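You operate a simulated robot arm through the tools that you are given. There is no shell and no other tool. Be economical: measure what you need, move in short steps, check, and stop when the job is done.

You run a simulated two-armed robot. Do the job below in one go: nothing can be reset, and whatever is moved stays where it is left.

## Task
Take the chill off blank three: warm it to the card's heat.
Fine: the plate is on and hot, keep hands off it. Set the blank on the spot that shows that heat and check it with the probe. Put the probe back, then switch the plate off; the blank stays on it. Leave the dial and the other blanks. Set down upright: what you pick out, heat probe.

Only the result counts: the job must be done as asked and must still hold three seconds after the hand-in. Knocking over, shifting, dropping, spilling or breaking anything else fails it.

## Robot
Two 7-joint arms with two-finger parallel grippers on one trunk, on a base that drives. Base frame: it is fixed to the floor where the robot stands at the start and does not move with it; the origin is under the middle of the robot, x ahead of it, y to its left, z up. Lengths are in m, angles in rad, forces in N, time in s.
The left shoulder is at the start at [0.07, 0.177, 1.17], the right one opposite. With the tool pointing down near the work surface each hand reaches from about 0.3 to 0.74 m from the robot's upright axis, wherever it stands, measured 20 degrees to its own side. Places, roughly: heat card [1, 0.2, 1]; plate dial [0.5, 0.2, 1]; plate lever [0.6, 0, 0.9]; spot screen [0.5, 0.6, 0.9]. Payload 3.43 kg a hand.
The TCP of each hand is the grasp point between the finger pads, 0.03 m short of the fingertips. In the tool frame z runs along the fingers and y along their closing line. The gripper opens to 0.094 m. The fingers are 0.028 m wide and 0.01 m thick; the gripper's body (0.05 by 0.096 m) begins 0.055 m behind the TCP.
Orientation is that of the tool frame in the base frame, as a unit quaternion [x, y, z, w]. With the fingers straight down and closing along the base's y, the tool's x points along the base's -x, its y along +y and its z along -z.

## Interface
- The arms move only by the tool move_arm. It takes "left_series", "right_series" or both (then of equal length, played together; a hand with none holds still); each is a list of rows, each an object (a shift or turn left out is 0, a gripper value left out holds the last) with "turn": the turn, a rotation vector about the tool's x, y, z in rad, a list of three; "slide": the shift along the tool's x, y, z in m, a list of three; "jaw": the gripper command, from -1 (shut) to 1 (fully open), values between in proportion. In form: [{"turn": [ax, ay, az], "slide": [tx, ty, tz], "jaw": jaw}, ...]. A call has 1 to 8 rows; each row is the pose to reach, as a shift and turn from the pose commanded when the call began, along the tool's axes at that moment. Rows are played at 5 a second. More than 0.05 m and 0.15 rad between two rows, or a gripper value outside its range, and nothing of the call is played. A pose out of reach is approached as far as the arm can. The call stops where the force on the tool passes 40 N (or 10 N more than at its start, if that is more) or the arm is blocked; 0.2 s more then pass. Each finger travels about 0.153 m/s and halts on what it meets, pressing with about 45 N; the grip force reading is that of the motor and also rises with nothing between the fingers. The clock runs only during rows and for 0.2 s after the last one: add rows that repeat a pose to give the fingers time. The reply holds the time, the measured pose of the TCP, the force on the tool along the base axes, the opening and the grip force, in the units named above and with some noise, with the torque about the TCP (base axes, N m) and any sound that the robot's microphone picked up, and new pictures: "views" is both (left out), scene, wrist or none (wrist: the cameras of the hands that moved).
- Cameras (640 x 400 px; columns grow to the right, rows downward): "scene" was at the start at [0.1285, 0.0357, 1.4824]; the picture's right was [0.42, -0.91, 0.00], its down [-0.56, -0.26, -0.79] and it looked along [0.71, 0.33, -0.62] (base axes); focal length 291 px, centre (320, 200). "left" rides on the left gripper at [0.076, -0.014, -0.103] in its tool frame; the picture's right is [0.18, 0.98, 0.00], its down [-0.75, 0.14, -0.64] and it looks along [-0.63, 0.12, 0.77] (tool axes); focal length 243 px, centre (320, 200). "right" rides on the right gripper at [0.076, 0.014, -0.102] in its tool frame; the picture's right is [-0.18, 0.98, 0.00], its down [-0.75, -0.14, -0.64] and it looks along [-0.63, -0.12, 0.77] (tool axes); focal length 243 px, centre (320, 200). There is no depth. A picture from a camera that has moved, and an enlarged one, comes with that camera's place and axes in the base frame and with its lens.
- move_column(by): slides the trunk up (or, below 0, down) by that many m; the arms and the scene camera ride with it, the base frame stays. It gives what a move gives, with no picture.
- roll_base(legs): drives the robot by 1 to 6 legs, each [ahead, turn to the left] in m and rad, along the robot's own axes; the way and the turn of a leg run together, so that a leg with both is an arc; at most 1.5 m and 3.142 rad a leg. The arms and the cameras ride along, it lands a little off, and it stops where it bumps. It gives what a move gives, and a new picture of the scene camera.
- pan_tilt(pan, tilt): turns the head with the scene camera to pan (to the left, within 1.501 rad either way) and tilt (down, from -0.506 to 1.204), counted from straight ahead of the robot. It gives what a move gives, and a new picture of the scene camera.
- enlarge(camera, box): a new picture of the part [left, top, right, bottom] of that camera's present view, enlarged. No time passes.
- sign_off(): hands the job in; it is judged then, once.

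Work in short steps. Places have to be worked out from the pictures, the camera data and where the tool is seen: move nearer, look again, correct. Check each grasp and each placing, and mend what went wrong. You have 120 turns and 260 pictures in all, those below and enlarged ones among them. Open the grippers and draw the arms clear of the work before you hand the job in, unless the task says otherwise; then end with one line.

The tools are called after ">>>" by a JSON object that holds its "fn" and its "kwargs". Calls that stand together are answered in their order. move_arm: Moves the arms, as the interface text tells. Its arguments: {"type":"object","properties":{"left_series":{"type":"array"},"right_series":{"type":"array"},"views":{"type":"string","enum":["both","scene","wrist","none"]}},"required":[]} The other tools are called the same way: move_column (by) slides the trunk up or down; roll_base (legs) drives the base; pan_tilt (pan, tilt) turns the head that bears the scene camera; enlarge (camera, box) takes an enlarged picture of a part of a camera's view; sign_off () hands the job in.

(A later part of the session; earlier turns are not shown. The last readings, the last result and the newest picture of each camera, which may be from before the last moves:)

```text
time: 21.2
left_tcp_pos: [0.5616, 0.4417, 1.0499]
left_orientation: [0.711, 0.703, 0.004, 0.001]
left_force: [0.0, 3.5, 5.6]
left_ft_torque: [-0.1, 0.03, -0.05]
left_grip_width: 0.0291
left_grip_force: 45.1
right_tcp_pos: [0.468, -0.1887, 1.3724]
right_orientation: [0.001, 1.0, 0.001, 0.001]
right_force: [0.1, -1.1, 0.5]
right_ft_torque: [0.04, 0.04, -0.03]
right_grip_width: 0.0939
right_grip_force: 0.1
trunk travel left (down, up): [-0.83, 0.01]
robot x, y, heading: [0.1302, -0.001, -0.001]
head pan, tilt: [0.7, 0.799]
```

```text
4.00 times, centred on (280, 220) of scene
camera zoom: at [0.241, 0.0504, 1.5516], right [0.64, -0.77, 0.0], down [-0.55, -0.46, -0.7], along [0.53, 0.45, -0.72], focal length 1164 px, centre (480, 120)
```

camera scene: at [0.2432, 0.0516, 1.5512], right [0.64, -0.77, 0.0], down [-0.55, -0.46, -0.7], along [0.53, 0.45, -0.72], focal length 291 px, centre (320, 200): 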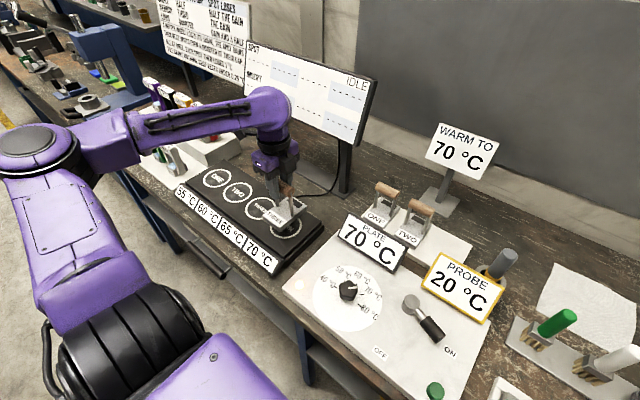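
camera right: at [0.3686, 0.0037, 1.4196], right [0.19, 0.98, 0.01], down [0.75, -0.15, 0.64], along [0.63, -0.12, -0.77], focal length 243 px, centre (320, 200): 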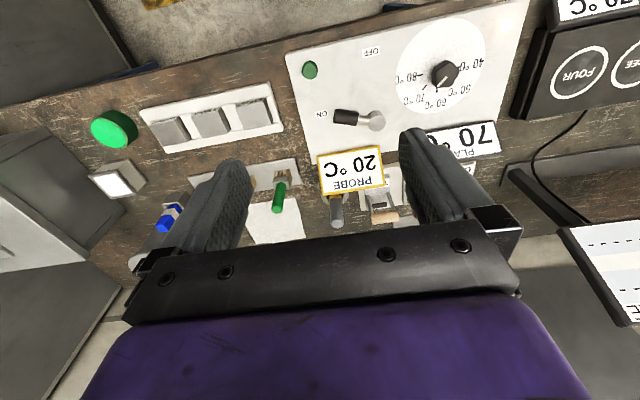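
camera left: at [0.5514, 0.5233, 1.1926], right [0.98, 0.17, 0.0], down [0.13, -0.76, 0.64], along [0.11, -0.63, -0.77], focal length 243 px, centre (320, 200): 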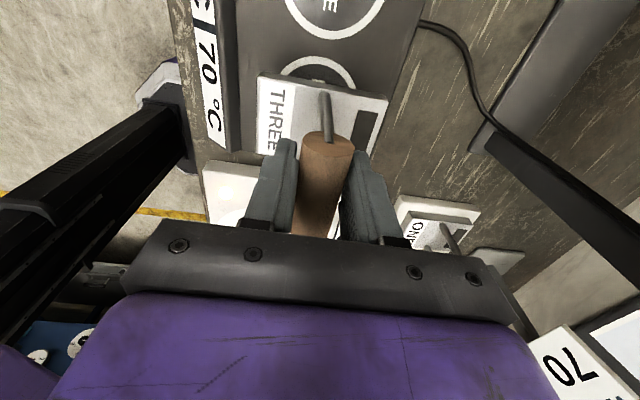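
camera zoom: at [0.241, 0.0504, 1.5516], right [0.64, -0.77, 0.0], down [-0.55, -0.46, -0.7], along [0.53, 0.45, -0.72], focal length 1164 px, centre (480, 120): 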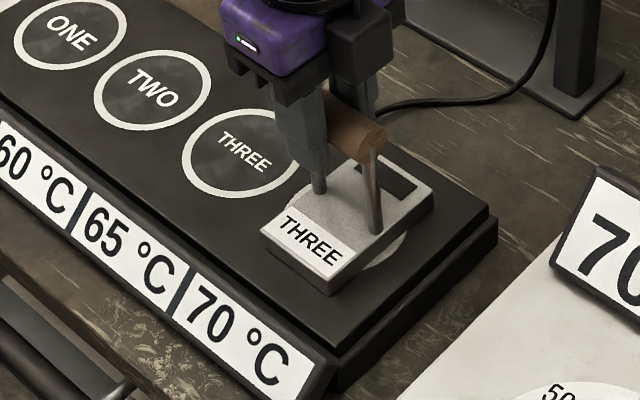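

Centred on FOUR with ring showing on both sides. I open and lift away.

>>> {"fn": "move_arm", "kwargs": {"left_series": [{"slide": [0, 0, 0], "jaw": 0.2}, {"slide": [0, 0, 0], "jaw": 0.2}, {"slide": [0, 0, -0.02], "jaw": 0.2}, {"slide": [0, 0, -0.06], "jaw": 0.2}, {"slide": [0, 0, -0.1], "jaw": 0.2}], "views": "both"}}

>>> {"fn": "enlarge", "kwargs": {"camera": "scene", "box": [170, 130, 370, 280]}}

```text
time: 22.4
left_tcp_pos: [0.5605, 0.4379, 1.1498]
left_orientation: [0.711, 0.704, 0.002, 0.0]
left_force: [-0.5, -0.5, 0.2]
left_ft_torque: [0.01, -0.02, -0.01]
left_grip_width: 0.0562
left_grip_force: 0.1
right_tcp_pos: [0.4676, -0.1915, 1.3712]
right_orientation: [0.001, 1.0, 0.002, 0.001]
right_force: [0.0, 0.2, 0.3]
right_ft_torque: [0.06, -0.02, 0.03]
right_grip_width: 0.0941
right_grip_force: 0.0
trunk travel left (down, up): [-0.83, 0.01]
robot x, y, heading: [0.1282, -0.0001, 0.001]
head pan, tilt: [0.7, 0.799]
camera scene: at [0.2412, 0.0465, 1.5514], right [0.64, -0.77, 0.0], down [-0.55, -0.46, -0.7], along [0.53, 0.45, -0.72], focal length 291 px, centre (320, 200)
camera left: at [0.5454, 0.5149, 1.2537], right [0.98, 0.17, 0.01], down [0.13, -0.76, 0.64], along [0.11, -0.63, -0.77], focal length 243 px, centre (320, 200)
```

scene: 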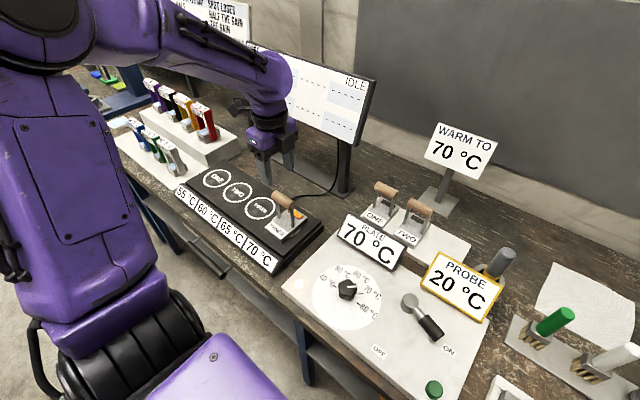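
left: 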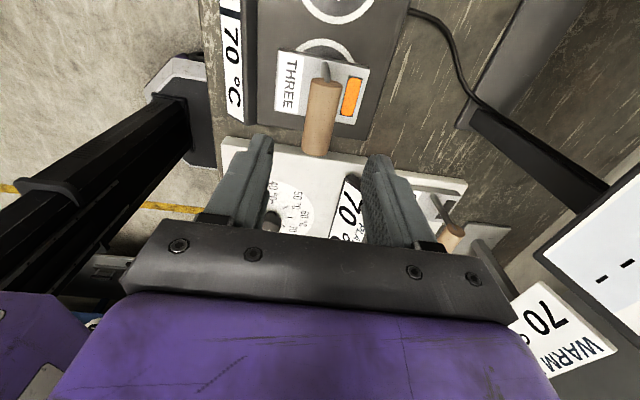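

```text
2.67 times, centred on (270, 205) of scene
camera zoom: at [0.2412, 0.0465, 1.5514], right [0.64, -0.77, 0.0], down [-0.55, -0.46, -0.7], along [0.53, 0.45, -0.72], focal length 776 px, centre (453, 187)
```

zoom: 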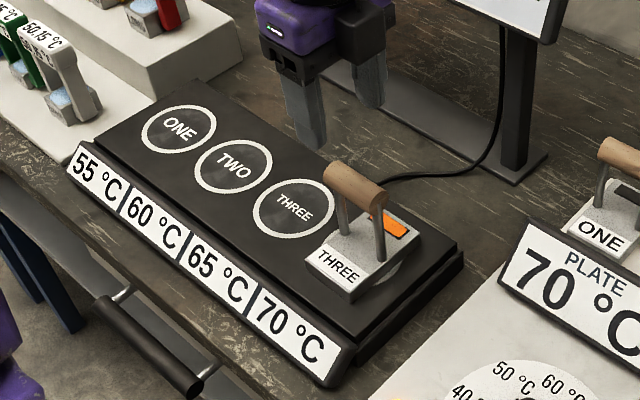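

Blank is upright on FOUR and its patch turned orange. Now for the probe: I swing the left hand back right, rotating to close along y, to look at the probe.

>>> {"fn": "move_arm", "kwargs": {"left_series": [{"slide": [-0.045, 0.0, -0.005], "turn": [0, 0, -0.14]}, {"slide": [-0.09, 0.0, -0.01], "turn": [0, 0, -0.28]}, {"slide": [-0.135, 0.0, -0.01], "turn": [0, 0, -0.42]}, {"slide": [-0.18, 0.0, -0.01], "turn": [0, 0, -0.56]}, {"slide": [-0.225, 0.0, -0.01], "turn": [0, 0, -0.7]}, {"slide": [-0.27, 0.01, -0.01], "turn": [0, 0, -0.84]}, {"slide": [-0.315, 0.02, -0.01], "turn": [0, 0, -0.98]}, {"slide": [-0.36, 0.03, -0.01], "turn": [0, 0, -1.12]}], "views": "none"}}

>>> {"fn": "pan_tilt", "kwargs": {"pan": 0.1, "tilt": 0.8}}

```text
time: 24.2
left_tcp_pos: [0.5879, 0.0771, 1.1579]
left_orientation: [0.228, 0.974, 0.004, 0.001]
left_force: [0.5, -0.1, 0.7]
left_ft_torque: [0.04, 0.04, 0.04]
left_grip_width: 0.056
left_grip_force: 0.1
right_tcp_pos: [0.4693, -0.1932, 1.3715]
right_orientation: [0.001, 1.0, 0.003, 0.001]
right_force: [0.1, -1.4, 0.0]
right_ft_torque: [0.07, 0.02, -0.01]
right_grip_width: 0.0942
right_grip_force: 0.3
trunk travel left (down, up): [-0.83, 0.01]
robot x, y, heading: [0.1266, 0.0004, -0.0]
head pan, tilt: [0.7, 0.799]
```

```text
time: 25.2
left_tcp_pos: [0.587, 0.0826, 1.1585]
left_orientation: [0.228, 0.974, 0.001, 0.001]
left_force: [0.3, 0.4, 0.1]
left_ft_torque: [-0.03, -0.01, 0.01]
left_grip_width: 0.0563
left_grip_force: 0.0
right_tcp_pos: [0.4681, -0.1875, 1.3731]
right_orientation: [0.001, 1.0, 0.0, 0.001]
right_force: [-0.1, -0.8, -0.2]
right_ft_torque: [-0.03, -0.01, 0.01]
right_grip_width: 0.094
right_grip_force: 0.1
trunk travel left (down, up): [-0.83, 0.01]
robot x, y, heading: [0.1256, 0.0015, -0.001]
head pan, tilt: [0.099, 0.799]
camera scene: at [0.2598, 0.0078, 1.5513], right [0.1, -0.99, 0.0], down [-0.71, -0.07, -0.7], along [0.69, 0.07, -0.72], focal length 291 px, centre (320, 200)
```

scene: 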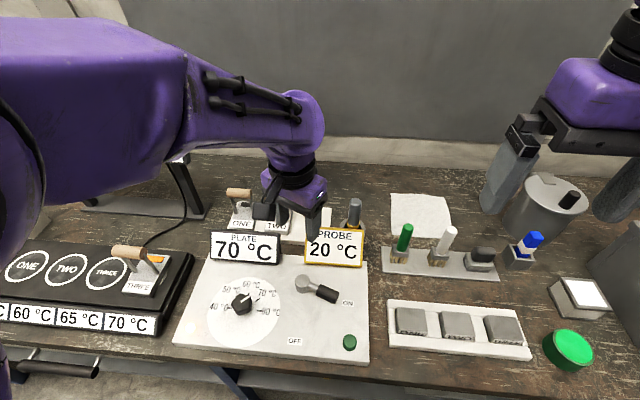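

I finish the turn and move in front of the probe to view it with the wrist camera.

>>> {"fn": "move_arm", "kwargs": {"left_series": [{"slide": [-0.024, -0.019, 0], "turn": [0, 0, -0.115]}, {"slide": [-0.047, -0.038, 0], "turn": [0, 0, -0.23]}, {"slide": [-0.07, -0.057, 0], "turn": [0, 0, -0.345]}, {"slide": [-0.0935, -0.0764, 0], "turn": [0, 0, -0.46]}]}}

>>> {"fn": "enlarge", "kwargs": {"camera": "scene", "box": [280, 170, 430, 280]}}

```text
time: 26.4
left_tcp_pos: [0.6487, -0.0177, 1.191]
left_orientation: [-0.021, 0.999, -0.038, 0.012]
left_force: [0.3, 0.5, 0.4]
left_ft_torque: [0.01, 0.02, -0.02]
left_grip_width: 0.0567
left_grip_force: 0.1
right_tcp_pos: [0.4689, -0.1873, 1.3713]
right_orientation: [0.001, 1.0, 0.001, 0.001]
right_force: [-0.6, 0.4, 0.0]
right_ft_torque: [0.01, 0.03, 0.01]
right_grip_width: 0.0939
right_grip_force: 0.0
trunk travel left (down, up): [-0.83, 0.01]
robot x, y, heading: [0.1298, -0.0001, -0.002]
head pan, tilt: [0.099, 0.799]
stopped in row 4 (left hand): the arm was blocked; the commanded pose is now the measured one
camera scene: at [0.2603, 0.0067, 1.5513], right [0.1, -1.0, 0.0], down [-0.71, -0.07, -0.7], along [0.69, 0.07, -0.72], focal length 291 px, centre (320, 200)
camera left: at [0.5712, -0.0264, 1.292], right [-0.22, 0.97, -0.08], down [0.73, 0.22, 0.65], along [0.65, 0.09, -0.76], focal length 243 px, centre (320, 200)
```

scene: 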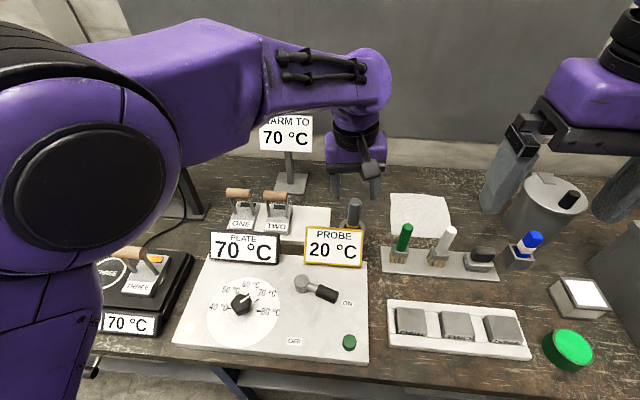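
left: 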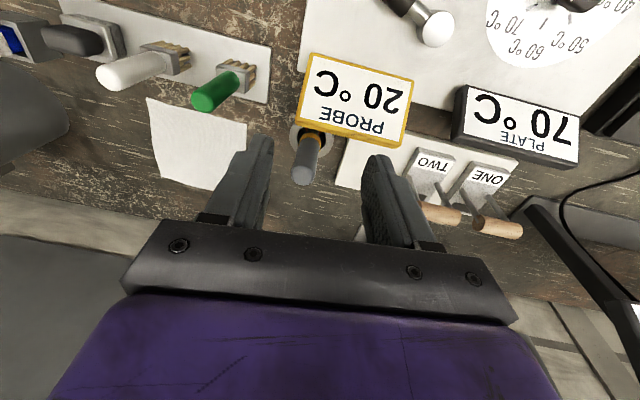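

```text
3.64 times, centred on (355, 225) of scene
camera zoom: at [0.2603, 0.0067, 1.5513], right [0.1, -1.0, 0.0], down [-0.71, -0.07, -0.7], along [0.69, 0.07, -0.72], focal length 1058 px, centre (193, 109)
```

zoom: 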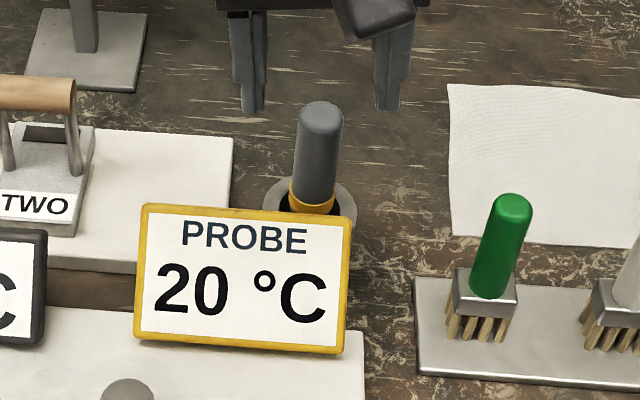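

The arm got blocked reaching across the body. I turn the base 0.4 rad right so the left arm faces the probe naturally.

>>> {"fn": "roll_base", "kwargs": {"legs": [[0, -0.4]]}}

```text
time: 28.0
left_tcp_pos: [0.6018, -0.217, 1.1898]
left_orientation: [0.178, 0.983, -0.041, 0.004]
left_force: [0.2, 0.3, 0.4]
left_ft_torque: [0.02, 0.01, -0.03]
left_grip_width: 0.0564
left_grip_force: 0.0
right_tcp_pos: [0.3697, -0.3039, 1.3718]
right_orientation: [0.199, 0.98, 0.0, 0.001]
right_force: [-0.6, 0.4, -0.6]
right_ft_torque: [0.04, 0.03, -0.01]
right_grip_width: 0.0941
right_grip_force: 0.1
trunk travel left (down, up): [-0.83, 0.01]
robot x, y, heading: [0.1288, 0.0009, -0.403]
head pan, tilt: [0.099, 0.799]
camera scene: at [0.2537, -0.0434, 1.5513], right [-0.3, -0.96, 0.0], down [-0.69, 0.21, -0.7], along [0.67, -0.21, -0.72], focal length 291 px, centre (320, 200)
```

scene: 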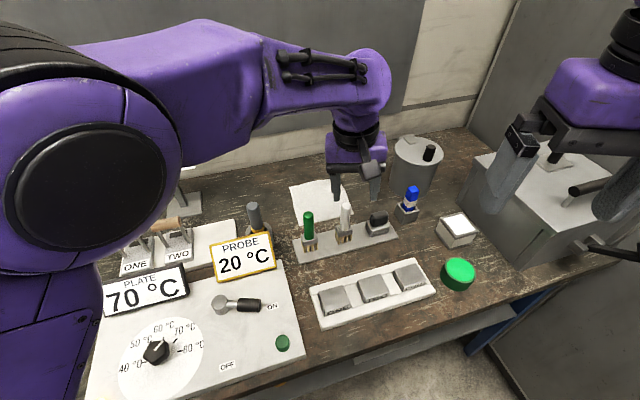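

Probe rod located at about (0.763, −0.029), top z ≈ 1.037. I level the tool and move above it with the jaws opened wider.

>>> {"fn": "move_arm", "kwargs": {"left_series": [{"slide": [-0.014, 0.039, 0.007], "turn": [-0.02, 0.005, 0.0], "jaw": 0.6}, {"slide": [-0.028, 0.079, 0.014], "turn": [-0.04, 0.011, 0.0], "jaw": 0.6}, {"slide": [-0.041, 0.118, 0.021], "turn": [-0.06, 0.016, 0.0], "jaw": 0.6}, {"slide": [-0.055, 0.157, 0.029], "turn": [-0.079, 0.022, 0.0], "jaw": 0.6}, {"slide": [-0.069, 0.197, 0.036], "turn": [-0.079, 0.022, 0.0], "jaw": 0.6}, {"slide": [-0.082, 0.236, 0.043], "turn": [-0.079, 0.022, 0.0], "jaw": 0.6}]}}

```text
time: 29.4
left_tcp_pos: [0.762, -0.0289, 1.1292]
left_orientation: [0.178, 0.984, -0.001, 0.0]
left_force: [0.3, 0.4, 1.1]
left_ft_torque: [-0.01, 0.02, 0.02]
left_grip_width: 0.0753
left_grip_force: 0.1
right_tcp_pos: [0.3694, -0.3032, 1.3727]
right_orientation: [0.199, 0.98, 0.0, 0.001]
right_force: [1.1, -0.3, 0.1]
right_ft_torque: [-0.02, 0.06, 0.0]
right_grip_width: 0.0941
right_grip_force: 0.0
trunk travel left (down, up): [-0.83, 0.01]
robot x, y, heading: [0.1311, 0.0024, -0.398]
head pan, tilt: [0.099, 0.799]
camera scene: at [0.2541, -0.0431, 1.5513], right [-0.3, -0.96, 0.0], down [-0.69, 0.21, -0.7], along [0.67, -0.21, -0.72], focal length 291 px, centre (320, 200)
camera left: at [0.6846, -0.0146, 1.2321], right [0.17, 0.99, 0.0], down [0.76, -0.13, 0.64], along [0.63, -0.11, -0.77], focal length 243 px, centre (320, 200)
```

scene: 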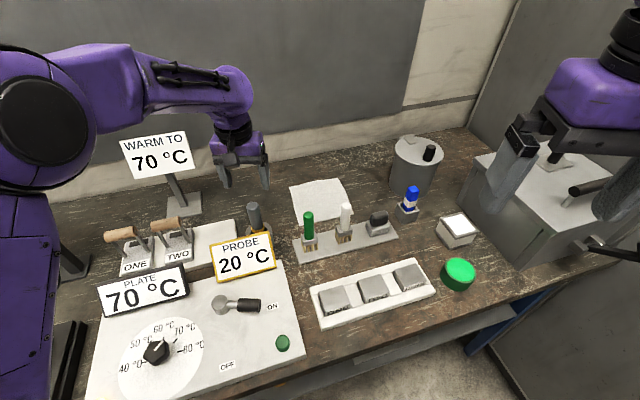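
left: 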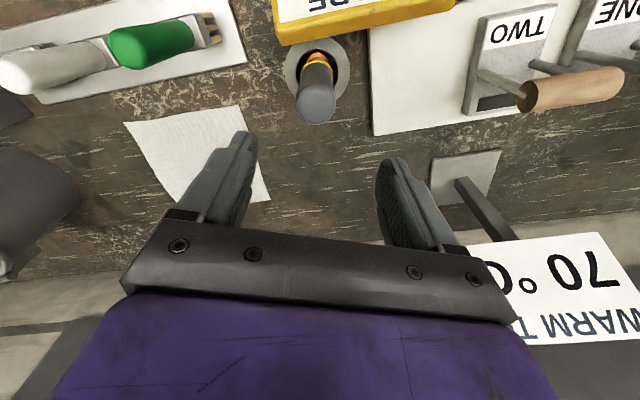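

Rod is at about (0.752, −0.030) by this nearer view. I correct and lower to just below the rod's top.

>>> {"fn": "move_arm", "kwargs": {"left_series": [{"slide": [0.008, -0.004, 0.02], "jaw": 0.6}, {"slide": [0.008, -0.004, 0.06], "jaw": 0.6}], "views": "wrist"}}

>>> {"fn": "enlarge", "kwargs": {"camera": "scene", "box": [200, 150, 320, 250]}}

```text
time: 30.0
left_tcp_pos: [0.7523, -0.0299, 1.0684]
left_orientation: [0.177, 0.984, 0.0, 0.0]
left_force: [-0.7, -0.2, -1.2]
left_ft_torque: [-0.02, -0.01, 0.01]
left_grip_width: 0.0753
left_grip_force: 0.1
right_tcp_pos: [0.3705, -0.306, 1.3718]
right_orientation: [0.198, 0.98, 0.0, 0.001]
right_force: [0.1, -0.2, 0.2]
right_ft_torque: [-0.01, 0.02, 0.0]
right_grip_width: 0.0941
right_grip_force: 0.0
trunk travel left (down, up): [-0.83, 0.01]
robot x, y, heading: [0.1256, -0.0005, -0.401]
head pan, tilt: [0.099, 0.799]
camera left: at [0.6759, -0.0164, 1.1713], right [0.17, 0.99, 0.0], down [0.76, -0.13, 0.64], along [0.63, -0.11, -0.77], focal length 243 px, centre (320, 200)
```

left: 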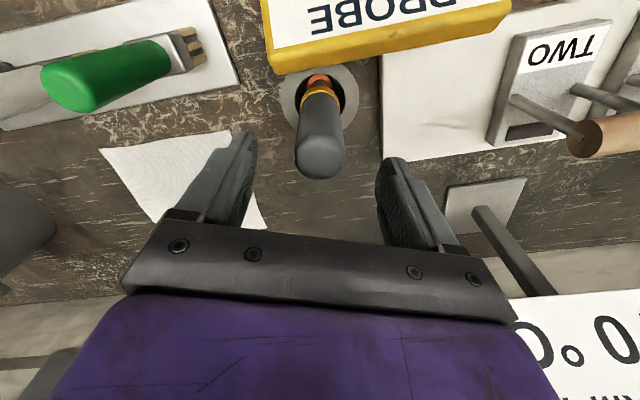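

```text
4.00 times, centred on (260, 200) of scene
camera zoom: at [0.2551, -0.0443, 1.5512], right [-0.3, -0.96, 0.0], down [-0.69, 0.21, -0.7], along [0.66, -0.21, -0.72], focal length 1164 px, centre (560, 200)
```

zoom: 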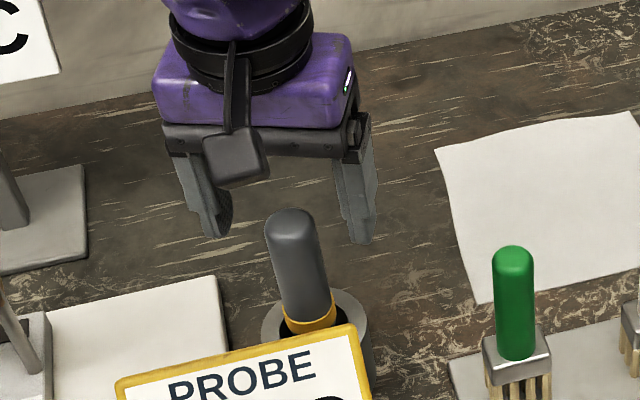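

Rod is centred between the fingers. I lower to z ≈ 1.007 and close on it.

>>> {"fn": "move_arm", "kwargs": {"left_series": [{"slide": [-0.002, 0.001, 0.03], "jaw": 0.6}, {"slide": [-0.002, 0.001, 0.061], "jaw": 0.6}, {"slide": [-0.002, 0.001, 0.061], "jaw": -1}, {"slide": [-0.002, 0.001, 0.061], "jaw": -1}, {"slide": [-0.002, 0.001, 0.061], "jaw": -1}], "views": "wrist"}}

>>> {"fn": "enlarge", "kwargs": {"camera": "scene", "box": [200, 150, 320, 250]}}

```text
time: 31.2
left_tcp_pos: [0.7541, -0.0304, 1.0098]
left_orientation: [0.177, 0.984, -0.001, 0.0]
left_force: [0.3, 0.4, 0.3]
left_ft_torque: [0.01, 0.01, -0.01]
left_grip_width: 0.0333
left_grip_force: 45.1
right_tcp_pos: [0.3694, -0.3043, 1.3708]
right_orientation: [0.198, 0.98, 0.001, 0.001]
right_force: [1.1, 0.2, 0.0]
right_ft_torque: [0.06, -0.02, -0.01]
right_grip_width: 0.0938
right_grip_force: 0.1
trunk travel left (down, up): [-0.83, 0.01]
robot x, y, heading: [0.1296, -0.0003, -0.4]
head pan, tilt: [0.099, 0.799]
camera left: at [0.6778, -0.017, 1.1115], right [0.17, 0.99, 0.0], down [0.76, -0.13, 0.64], along [0.63, -0.11, -0.77], focal length 243 px, centre (320, 200)
```

left: 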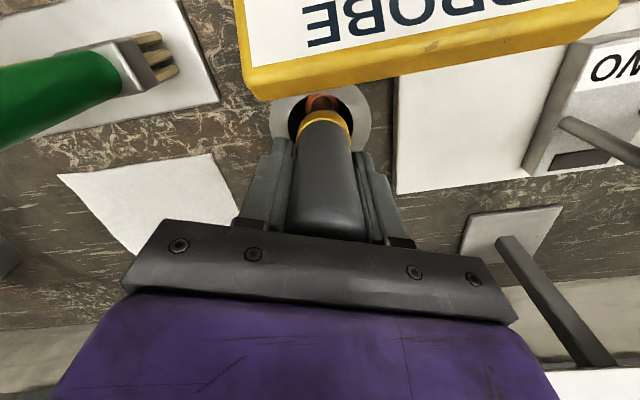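

```text
4.00 times, centred on (260, 200) of scene
camera zoom: at [0.2539, -0.0445, 1.5512], right [-0.3, -0.96, 0.0], down [-0.69, 0.21, -0.7], along [0.67, -0.21, -0.72], focal length 1164 px, centre (560, 200)
```

zoom: 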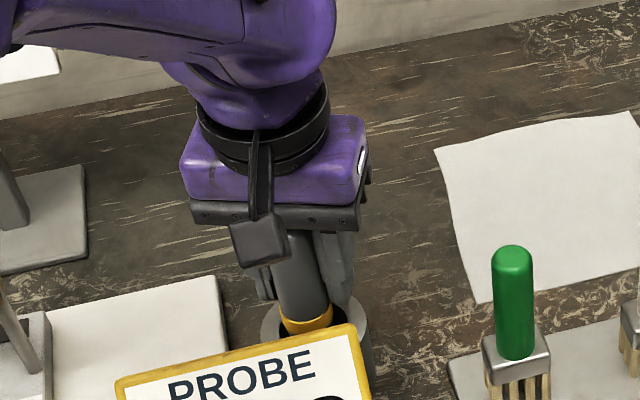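

Firm grip on the probe (33 mm). I remember this pose (0.754, −0.030, 1.010) for the return and lift straight up.

>>> {"fn": "move_arm", "kwargs": {"left_series": [{"slide": [0, 0, -0.03], "jaw": -1}, {"slide": [0, 0, -0.06], "jaw": -1}, {"slide": [0, 0, -0.09], "jaw": -1}, {"slide": [0, 0, -0.12], "jaw": -1}]}}

>>> {"fn": "enlarge", "kwargs": {"camera": "scene", "box": [180, 110, 320, 280]}}

```text
time: 32.2
left_tcp_pos: [0.754, -0.0313, 1.1293]
left_orientation: [0.177, 0.984, 0.0, 0.0]
left_force: [0.4, -0.3, -1.8]
left_ft_torque: [-0.01, -0.04, -0.03]
left_grip_width: 0.0334
left_grip_force: 45.1
right_tcp_pos: [0.3687, -0.3052, 1.3719]
right_orientation: [0.199, 0.98, 0.001, 0.001]
right_force: [0.1, 0.4, 0.0]
right_ft_torque: [-0.01, 0.02, 0.01]
right_grip_width: 0.0939
right_grip_force: 0.1
trunk travel left (down, up): [-0.83, 0.01]
robot x, y, heading: [0.1289, -0.0002, -0.401]
head pan, tilt: [0.099, 0.799]
camera scene: at [0.252, -0.0442, 1.5514], right [-0.3, -0.96, 0.0], down [-0.68, 0.21, -0.7], along [0.67, -0.21, -0.72], focal length 291 px, centre (320, 200)
camera left: at [0.6769, -0.0171, 1.2321], right [0.17, 0.99, 0.0], down [0.75, -0.13, 0.64], along [0.63, -0.11, -0.77], focal length 243 px, centre (320, 200)
```

scene: 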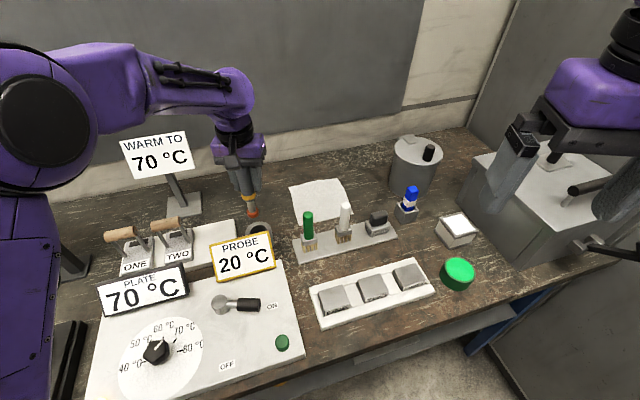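
left: 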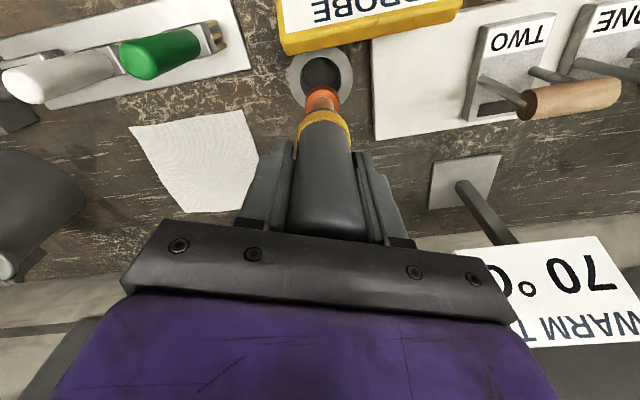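

```text
2.35 times, centred on (250, 195) of scene
camera zoom: at [0.252, -0.0442, 1.5514], right [-0.3, -0.96, 0.0], down [-0.68, 0.21, -0.7], along [0.67, -0.21, -0.72], focal length 684 px, centre (485, 212)
```

zoom: 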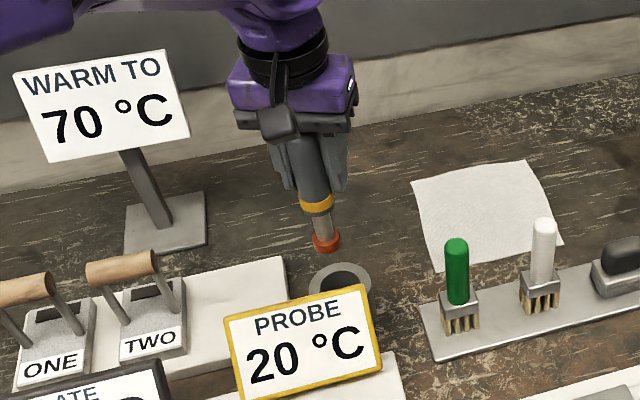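

Probe is out (tip ≈ 0.112 below TCP), socket visible. I retract and raise, then turn the base back.

>>> {"fn": "move_arm", "kwargs": {"left_series": [{"slide": [0.035, -0.013, -0.015], "jaw": -1}, {"slide": [0.07, -0.026, -0.03], "jaw": -1}, {"slide": [0.105, -0.039, -0.04], "jaw": -1}, {"slide": [0.14, -0.0525, -0.05], "jaw": -1}], "views": "none"}}

>>> {"fn": "roll_base", "kwargs": {"legs": [[0, 0.4]]}}

```text
time: 33.2
left_tcp_pos: [0.603, -0.0302, 1.1808]
left_orientation: [0.177, 0.984, 0.0, 0.002]
left_force: [0.5, -0.2, -2.3]
left_ft_torque: [-0.02, -0.03, 0.01]
left_grip_width: 0.0333
left_grip_force: 44.6
right_tcp_pos: [0.3658, -0.3059, 1.3719]
right_orientation: [0.199, 0.98, 0.001, 0.002]
right_force: [-0.2, -0.2, -0.3]
right_ft_torque: [-0.02, 0.0, 0.01]
right_grip_width: 0.0941
right_grip_force: 0.1
trunk travel left (down, up): [-0.83, 0.01]
robot x, y, heading: [0.1312, 0.0005, -0.4]
head pan, tilt: [0.099, 0.799]
```

```text
time: 34.8
left_tcp_pos: [0.5784, 0.1582, 1.1799]
left_orientation: [-0.024, 1.0, 0.001, 0.001]
left_force: [0.0, -0.2, -1.5]
left_ft_torque: [0.01, -0.07, -0.01]
left_grip_width: 0.0334
left_grip_force: 45.3
right_tcp_pos: [0.4687, -0.1875, 1.3713]
right_orientation: [-0.002, 1.0, 0.001, 0.0]
right_force: [-0.3, 0.5, 0.0]
right_ft_torque: [-0.02, 0.02, 0.02]
right_grip_width: 0.0941
right_grip_force: 0.1
trunk travel left (down, up): [-0.83, 0.01]
robot x, y, heading: [0.1272, 0.0019, 0.007]
head pan, tilt: [0.099, 0.799]
camera scene: at [0.2602, 0.0063, 1.5513], right [0.1, -0.99, 0.0], down [-0.71, -0.07, -0.7], along [0.69, 0.07, -0.72], focal length 291 px, centre (320, 200)
```

scene: 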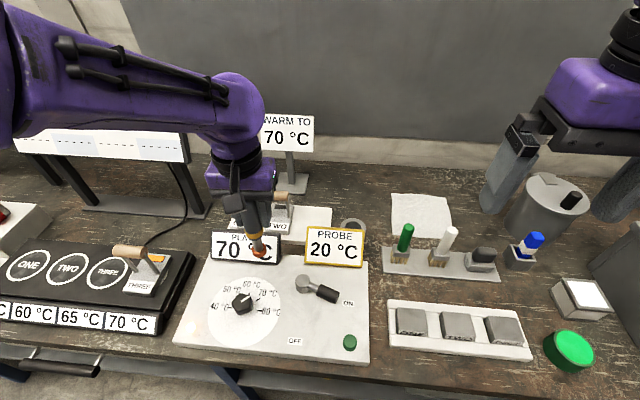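

I carry the probe to hover over the blank's orange patch at about (0.597, 0.436), leaning its top slightly away from the handle.

>>> {"fn": "move_arm", "kwargs": {"left_series": [{"slide": [-0.007, 0.03, -0.015], "turn": [0, 0.02, 0], "jaw": -1}, {"slide": [-0.014, 0.07, -0.02], "turn": [0, 0.04, 0], "jaw": -1}, {"slide": [-0.021, 0.11, -0.02], "turn": [0, 0.06, 0], "jaw": -1}, {"slide": [-0.028, 0.15, -0.02], "turn": [0, 0.08, 0], "jaw": -1}, {"slide": [-0.036, 0.19, -0.02], "turn": [0, 0.11, 0], "jaw": -1}, {"slide": [-0.043, 0.235, -0.02], "turn": [0, 0.13, 0], "jaw": -1}, {"slide": [-0.05, 0.276, -0.02], "turn": [0, 0.15, 0], "jaw": -1}], "views": "wrist"}}

>>> {"fn": "pan_tilt", "kwargs": {"pan": 0.6, "tilt": 0.75}}

>>> {"fn": "enlarge", "kwargs": {"camera": "scene", "box": [200, 120, 400, 270]}}

```text
time: 36.4
left_tcp_pos: [0.6149, 0.4391, 1.1982]
left_orientation: [-0.024, 0.997, -0.003, -0.074]
left_force: [-0.1, 0.5, -1.9]
left_ft_torque: [-0.03, -0.01, -0.01]
left_grip_width: 0.033
left_grip_force: 45.1
right_tcp_pos: [0.4712, -0.1835, 1.3715]
right_orientation: [-0.002, 1.0, 0.0, 0.001]
right_force: [-0.4, 0.3, 0.4]
right_ft_torque: [-0.03, -0.01, -0.03]
right_grip_width: 0.0941
right_grip_force: 0.1
trunk travel left (down, up): [-0.83, 0.01]
robot x, y, heading: [0.1263, -0.0034, 0.011]
head pan, tilt: [0.099, 0.799]
camera left: at [0.5555, 0.423, 1.3108], right [-0.23, 0.97, 0.03], down [0.83, 0.18, 0.52], along [0.5, 0.14, -0.85], focal length 243 px, centre (320, 200)
```

left: 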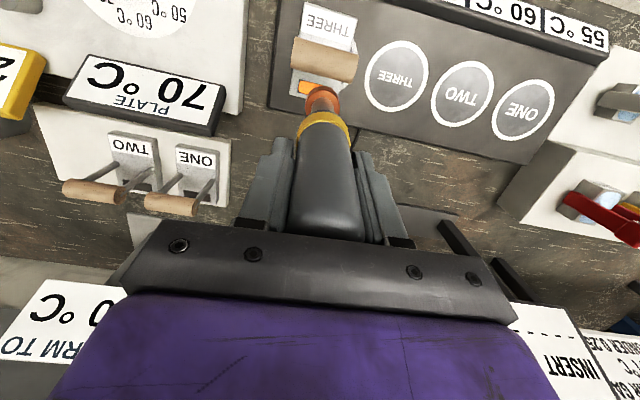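

```text
time: 37.3
left_tcp_pos: [0.6136, 0.4366, 1.1996]
left_orientation: [-0.024, 0.997, -0.001, -0.075]
left_force: [0.0, 0.2, -1.2]
left_ft_torque: [0.01, -0.01, -0.05]
left_grip_width: 0.0331
left_grip_force: 45.5
right_tcp_pos: [0.4692, -0.1873, 1.3724]
right_orientation: [-0.002, 1.0, 0.001, 0.0]
right_force: [0.4, -0.5, 0.5]
right_ft_torque: [0.0, -0.03, 0.0]
right_grip_width: 0.0941
right_grip_force: 0.1
trunk travel left (down, up): [-0.83, 0.01]
robot x, y, heading: [0.1343, 0.0005, 0.007]
head pan, tilt: [0.6, 0.75]
camera scene: at [0.248, 0.0459, 1.5553], right [0.57, -0.82, 0.0], down [-0.56, -0.39, -0.73], along [0.6, 0.42, -0.68], focal length 291 px, centre (320, 200)
```

scene: 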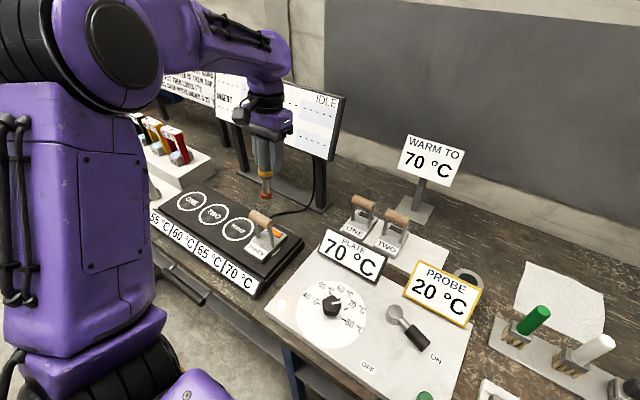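

```text
2.67 times, centred on (300, 195) of scene
camera zoom: at [0.248, 0.0459, 1.5553], right [0.57, -0.82, 0.0], down [-0.56, -0.39, -0.73], along [0.6, 0.42, -0.68], focal length 776 px, centre (373, 213)
```

zoom: 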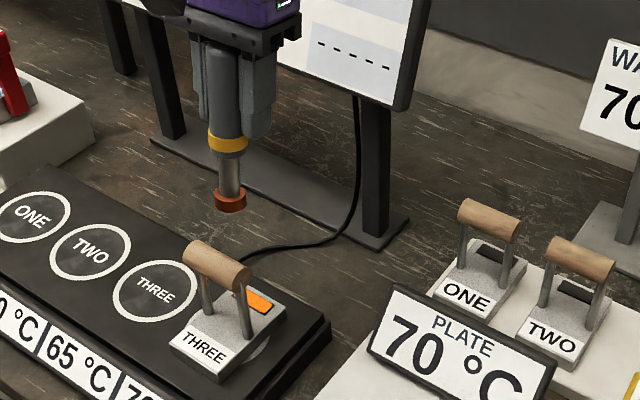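

Tip is over the patch line. I descend vertically 9 cm and check clearance to the handle.

>>> {"fn": "move_arm", "kwargs": {"left_series": [{"slide": [-0.0075, 0, 0.03], "jaw": -1}, {"slide": [-0.012, 0, 0.06], "jaw": -1}, {"slide": [-0.0164, 0, 0.089], "jaw": -1}], "views": "wrist"}}

>>> {"fn": "enlarge", "kwargs": {"camera": "scene", "box": [210, 150, 330, 270]}}

```text
time: 38.1
left_tcp_pos: [0.6188, 0.4382, 1.1071]
left_orientation: [-0.024, 0.997, -0.001, -0.074]
left_force: [0.6, 0.0, -2.2]
left_ft_torque: [-0.01, -0.02, 0.02]
left_grip_width: 0.0331
left_grip_force: 44.6
right_tcp_pos: [0.4697, -0.1858, 1.3714]
right_orientation: [-0.002, 1.0, 0.0, 0.002]
right_force: [-0.4, -0.1, -0.2]
right_ft_torque: [-0.01, 0.01, -0.01]
right_grip_width: 0.0939
right_grip_force: 0.1
trunk travel left (down, up): [-0.83, 0.01]
robot x, y, heading: [0.1302, 0.0, 0.001]
head pan, tilt: [0.6, 0.75]
camera left: at [0.5586, 0.4219, 1.2202], right [-0.23, 0.97, 0.03], down [0.83, 0.18, 0.52], along [0.5, 0.14, -0.85], focal length 243 px, centre (320, 200)
```

left: 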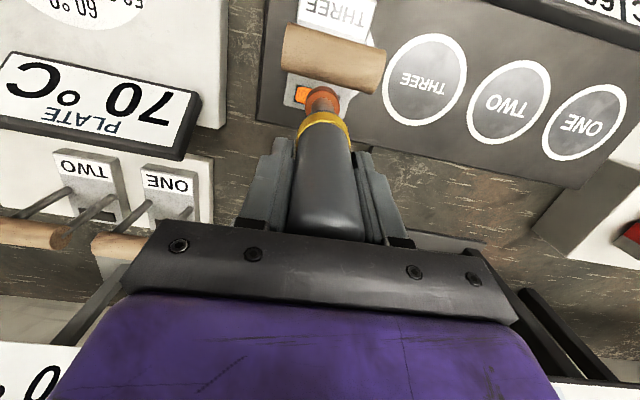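

```text
3.33 times, centred on (270, 210) of scene
camera zoom: at [0.2487, 0.0471, 1.5553], right [0.57, -0.82, 0.0], down [-0.56, -0.39, -0.73], along [0.6, 0.42, -0.68], focal length 970 px, centre (487, 167)
```

zoom: 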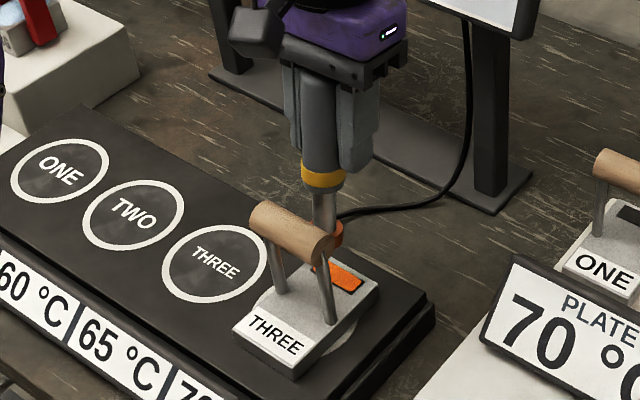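

Tip is behind the bar with clearance, right over the patch. I continue down in small steps.

>>> {"fn": "move_arm", "kwargs": {"left_series": [{"slide": [-0.0022, -0.003, 0.015], "jaw": -1}, {"slide": [-0.0045, -0.004, 0.03], "jaw": -1}, {"slide": [-0.0053, -0.004, 0.035], "jaw": -1}], "views": "scene"}}

>>> {"fn": "enlarge", "kwargs": {"camera": "scene", "box": [210, 150, 330, 270]}}

```text
time: 38.9
left_tcp_pos: [0.6162, 0.4343, 1.074]
left_orientation: [-0.023, 0.997, -0.001, -0.075]
left_force: [0.5, 0.2, -1.5]
left_ft_torque: [0.01, -0.02, 0.03]
left_grip_width: 0.0331
left_grip_force: 45.0
right_tcp_pos: [0.47, -0.1854, 1.3716]
right_orientation: [-0.002, 1.0, 0.0, 0.0]
right_force: [-0.2, -0.9, -0.3]
right_ft_torque: [-0.04, -0.03, -0.04]
right_grip_width: 0.0939
right_grip_force: 0.1
trunk travel left (down, up): [-0.83, 0.01]
robot x, y, heading: [0.127, -0.0002, 0.004]
head pan, tilt: [0.6, 0.75]
camera scene: at [0.248, 0.0467, 1.5553], right [0.57, -0.82, 0.0], down [-0.56, -0.39, -0.73], along [0.6, 0.42, -0.68], focal length 291 px, centre (320, 200)
```

scene: 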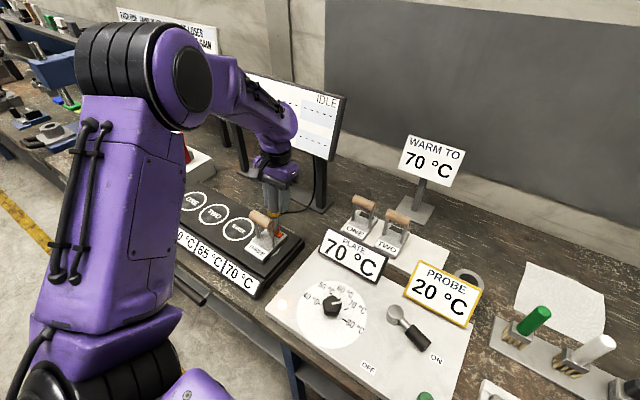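

```text
3.33 times, centred on (270, 210) of scene
camera zoom: at [0.248, 0.0467, 1.5553], right [0.57, -0.82, 0.0], down [-0.56, -0.39, -0.73], along [0.6, 0.42, -0.68], focal length 970 px, centre (487, 167)
```

zoom: 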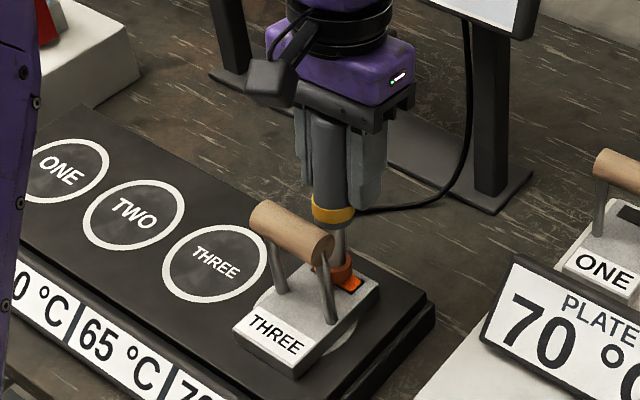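

The tip is almost on the patch, still 20 °C. I go down a few millimetres more.

>>> {"fn": "move_arm", "kwargs": {"left_series": [{"slide": [-0.0005, 0, 0.003], "jaw": -1}, {"slide": [-0.0009, 0, 0.006], "jaw": -1}, {"slide": [-0.0009, 0, 0.006], "jaw": -1}], "views": "scene"}}

>>> {"fn": "enlarge", "kwargs": {"camera": "scene", "box": [210, 150, 330, 270]}}

```text
time: 39.7
left_tcp_pos: [0.6172, 0.4349, 1.0673]
left_orientation: [-0.024, 0.997, -0.002, -0.074]
left_force: [0.1, -0.2, -1.5]
left_ft_torque: [0.01, -0.02, 0.01]
left_grip_width: 0.0329
left_grip_force: 45.0
right_tcp_pos: [0.4688, -0.1864, 1.3714]
right_orientation: [-0.002, 1.0, 0.0, 0.001]
right_force: [-1.3, 0.9, -1.2]
right_ft_torque: [0.0, 0.04, -0.03]
right_grip_width: 0.0941
right_grip_force: 0.1
trunk travel left (down, up): [-0.83, 0.01]
robot x, y, heading: [0.1303, 0.0004, 0.007]
head pan, tilt: [0.6, 0.75]
camera scene: at [0.248, 0.0465, 1.5553], right [0.57, -0.82, 0.0], down [-0.56, -0.39, -0.73], along [0.6, 0.42, -0.68], focal length 291 px, centre (320, 200)
```

scene: 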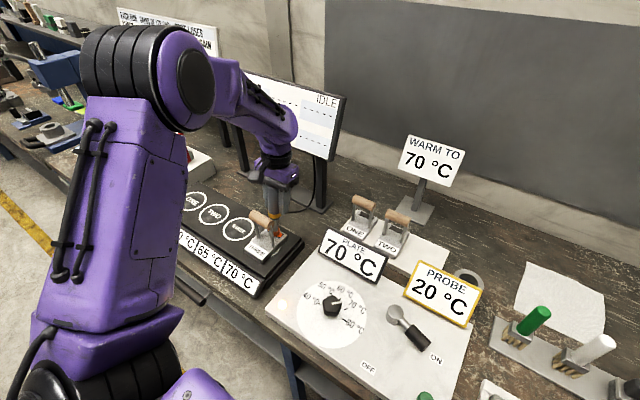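

```text
3.33 times, centred on (270, 210) of scene
camera zoom: at [0.248, 0.0465, 1.5553], right [0.57, -0.82, 0.0], down [-0.56, -0.39, -0.73], along [0.6, 0.42, -0.68], focal length 970 px, centre (487, 167)
```

zoom: 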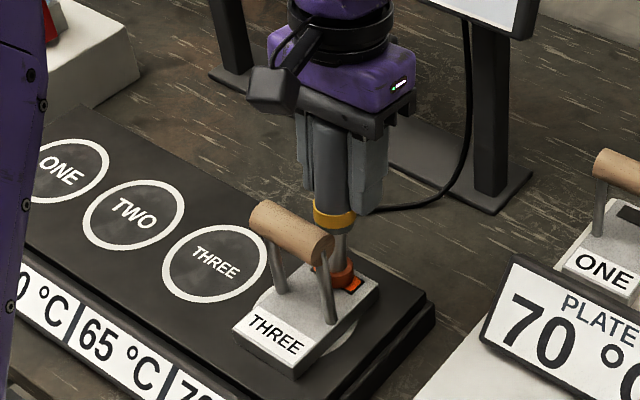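

No contact force yet; I go 5 mm further.

>>> {"fn": "move_arm", "kwargs": {"left_series": [{"slide": [-0.0004, 0, 0.0025], "jaw": -1}, {"slide": [-0.0008, 0, 0.005], "jaw": -1}, {"slide": [-0.0008, 0, 0.005], "jaw": -1}], "views": "scene"}}

```text
time: 40.5
left_tcp_pos: [0.6174, 0.4333, 1.0642]
left_orientation: [-0.023, 0.997, 0.0, -0.072]
left_force: [1.9, 3.2, 15.5]
left_ft_torque: [0.39, -0.07, -0.03]
left_grip_width: 0.0332
left_grip_force: 45.3
right_tcp_pos: [0.4681, -0.1885, 1.3715]
right_orientation: [-0.002, 1.0, 0.001, 0.001]
right_force: [-0.5, -0.8, -0.4]
right_ft_torque: [0.0, 0.0, -0.02]
right_grip_width: 0.094
right_grip_force: 0.1
trunk travel left (down, up): [-0.83, 0.01]
robot x, y, heading: [0.1287, -0.0006, 0.004]
head pan, tilt: [0.6, 0.75]
camera scene: at [0.2461, 0.0453, 1.5558], right [0.57, -0.82, 0.0], down [-0.56, -0.39, -0.73], along [0.6, 0.42, -0.68], focal length 291 px, centre (320, 200)
```

scene: 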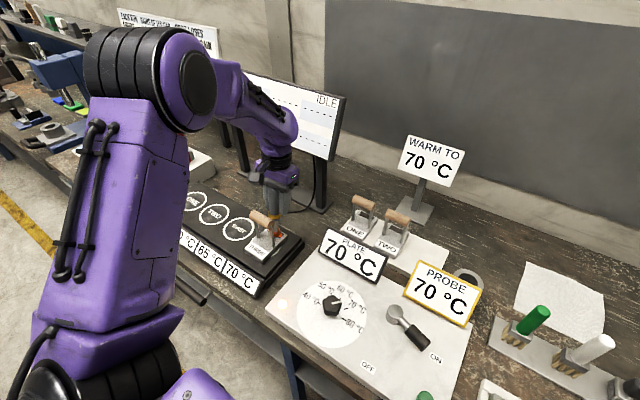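

Contact (~17 N) and the probe reads 70 °C. I ease the pressure slightly and hold a second to confirm.

>>> {"fn": "move_arm", "kwargs": {"left_series": [{"slide": [0, 0, -0.001], "jaw": -1}, {"slide": [0, 0, -0.001], "jaw": -1}, {"slide": [0, 0, -0.001], "jaw": -1}, {"slide": [0, 0, -0.001], "jaw": -1}, {"slide": [0, 0, -0.001], "jaw": -1}], "views": "none"}}

>>> {"fn": "enlarge", "kwargs": {"camera": "scene", "box": [220, 130, 500, 350]}}

```text
time: 41.7
left_tcp_pos: [0.6177, 0.4322, 1.0633]
left_orientation: [-0.023, 0.997, -0.001, -0.074]
left_force: [3.0, 3.7, 17.3]
left_ft_torque: [0.36, -0.16, -0.06]
left_grip_width: 0.0333
left_grip_force: 44.9
right_tcp_pos: [0.4689, -0.1878, 1.3719]
right_orientation: [-0.003, 1.0, 0.001, 0.002]
right_force: [0.3, 0.0, 0.9]
right_ft_torque: [-0.03, 0.03, 0.04]
right_grip_width: 0.0937
right_grip_force: 0.1
trunk travel left (down, up): [-0.83, 0.01]
robot x, y, heading: [0.1335, 0.0041, 0.011]
head pan, tilt: [0.6, 0.75]
```

```text
1.82 times, centred on (360, 240) of scene
camera zoom: at [0.2463, 0.0451, 1.5555], right [0.57, -0.82, 0.0], down [-0.56, -0.39, -0.73], along [0.6, 0.42, -0.68], focal length 529 px, centre (247, 127)
```

zoom: 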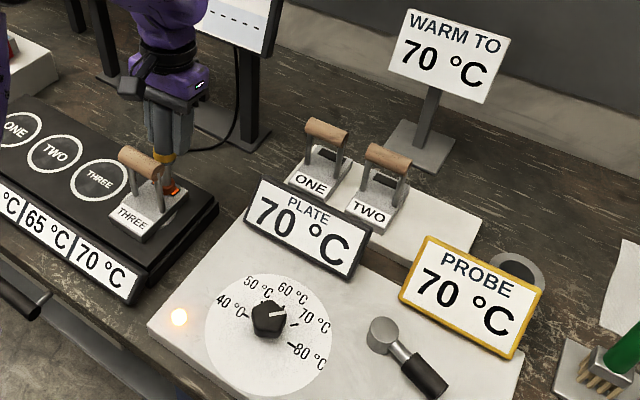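

Confirmed at 70 °C. I lift the probe straight up.

>>> {"fn": "move_arm", "kwargs": {"left_series": [{"slide": [0.003, 0, -0.02], "jaw": -1}, {"slide": [0.0085, 0, -0.055], "jaw": -1}, {"slide": [0.0145, 0, -0.095], "jaw": -1}, {"slide": [0.02, 0, -0.1335], "jaw": -1}], "views": "none"}}

>>> {"fn": "enlarge", "kwargs": {"camera": "scene", "box": [200, 120, 360, 280]}}

```text
time: 42.7
left_tcp_pos: [0.618, 0.4332, 1.1981]
left_orientation: [-0.024, 0.997, -0.002, -0.075]
left_force: [-0.6, -0.2, -1.6]
left_ft_torque: [-0.03, -0.04, -0.03]
left_grip_width: 0.0328
left_grip_force: 44.9
right_tcp_pos: [0.4696, -0.1861, 1.3723]
right_orientation: [-0.001, 1.0, 0.0, 0.001]
right_force: [-0.2, 0.1, 0.2]
right_ft_torque: [0.0, 0.02, -0.02]
right_grip_width: 0.094
right_grip_force: 0.1
trunk travel left (down, up): [-0.83, 0.01]
robot x, y, heading: [0.1259, 0.0015, 0.007]
head pan, tilt: [0.6, 0.75]
```

```text
2.50 times, centred on (280, 200) of scene
camera zoom: at [0.2476, 0.0464, 1.5553], right [0.57, -0.82, 0.0], down [-0.56, -0.39, -0.73], along [0.6, 0.42, -0.68], focal length 727 px, centre (420, 200)
```

zoom: 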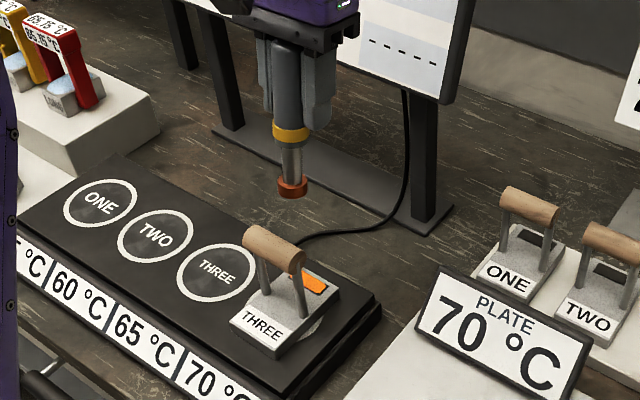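

Blank remains well placed. I carry the probe back, straightening it, to the position for the base turn.

>>> {"fn": "move_arm", "kwargs": {"left_series": [{"slide": [0.0, -0.04, -0.005], "turn": [0, 0, 0], "jaw": -1}, {"slide": [0.002, -0.08, -0.005], "turn": [0, -0.03, 0], "jaw": -1}, {"slide": [0.01, -0.12, 0.0], "turn": [0, -0.06, 0], "jaw": -1}, {"slide": [0.02, -0.16, 0.005], "turn": [0, -0.09, 0], "jaw": -1}, {"slide": [0.03, -0.2, 0.012], "turn": [0, -0.12, 0], "jaw": -1}, {"slide": [0.04, -0.24, 0.02], "turn": [0, -0.149, 0], "jaw": -1}, {"slide": [0.05, -0.273, 0.026], "turn": [0, -0.149, 0], "jaw": -1}], "views": "none"}}

>>> {"fn": "roll_base", "kwargs": {"legs": [[0, -0.4]]}}

```text
time: 44.3
left_tcp_pos: [0.5771, 0.1561, 1.1806]
left_orientation: [-0.023, 1.0, 0.001, 0.001]
left_force: [0.0, 0.1, -0.7]
left_ft_torque: [0.04, -0.02, 0.0]
left_grip_width: 0.033
left_grip_force: 44.7
right_tcp_pos: [0.47, -0.188, 1.3717]
right_orientation: [-0.002, 1.0, 0.001, 0.001]
right_force: [-0.5, -0.4, -0.8]
right_ft_torque: [0.01, -0.01, 0.0]
right_grip_width: 0.094
right_grip_force: 0.0
trunk travel left (down, up): [-0.83, 0.01]
robot x, y, heading: [0.1303, 0.0003, 0.006]
head pan, tilt: [0.6, 0.75]
```

```text
time: 45.9
left_tcp_pos: [0.6044, -0.0285, 1.18]
left_orientation: [0.176, 0.984, -0.001, -0.001]
left_force: [0.1, -0.1, -1.2]
left_ft_torque: [-0.02, -0.04, -0.01]
left_grip_width: 0.0328
left_grip_force: 44.5
right_tcp_pos: [0.3709, -0.3041, 1.3709]
right_orientation: [0.197, 0.98, -0.001, 0.001]
right_force: [-0.1, 0.1, -0.2]
right_ft_torque: [-0.01, -0.01, 0.01]
right_grip_width: 0.0938
right_grip_force: 0.1
trunk travel left (down, up): [-0.83, 0.01]
robot x, y, heading: [0.1295, -0.0016, -0.393]
head pan, tilt: [0.6, 0.75]
camera scene: at [0.2579, -0.0023, 1.5552], right [0.2, -0.98, 0.0], down [-0.67, -0.14, -0.73], along [0.72, 0.15, -0.68], focal length 291 px, centre (320, 200)
```

scene: 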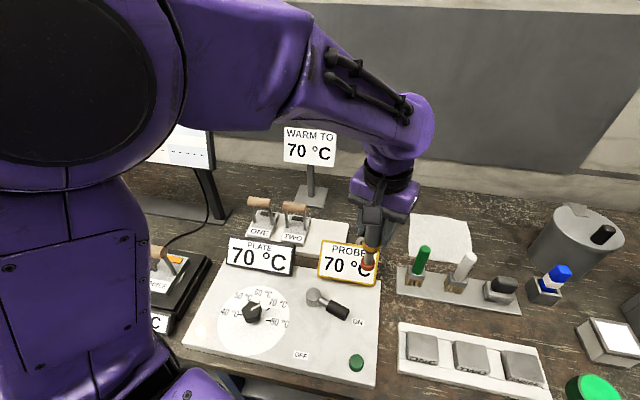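

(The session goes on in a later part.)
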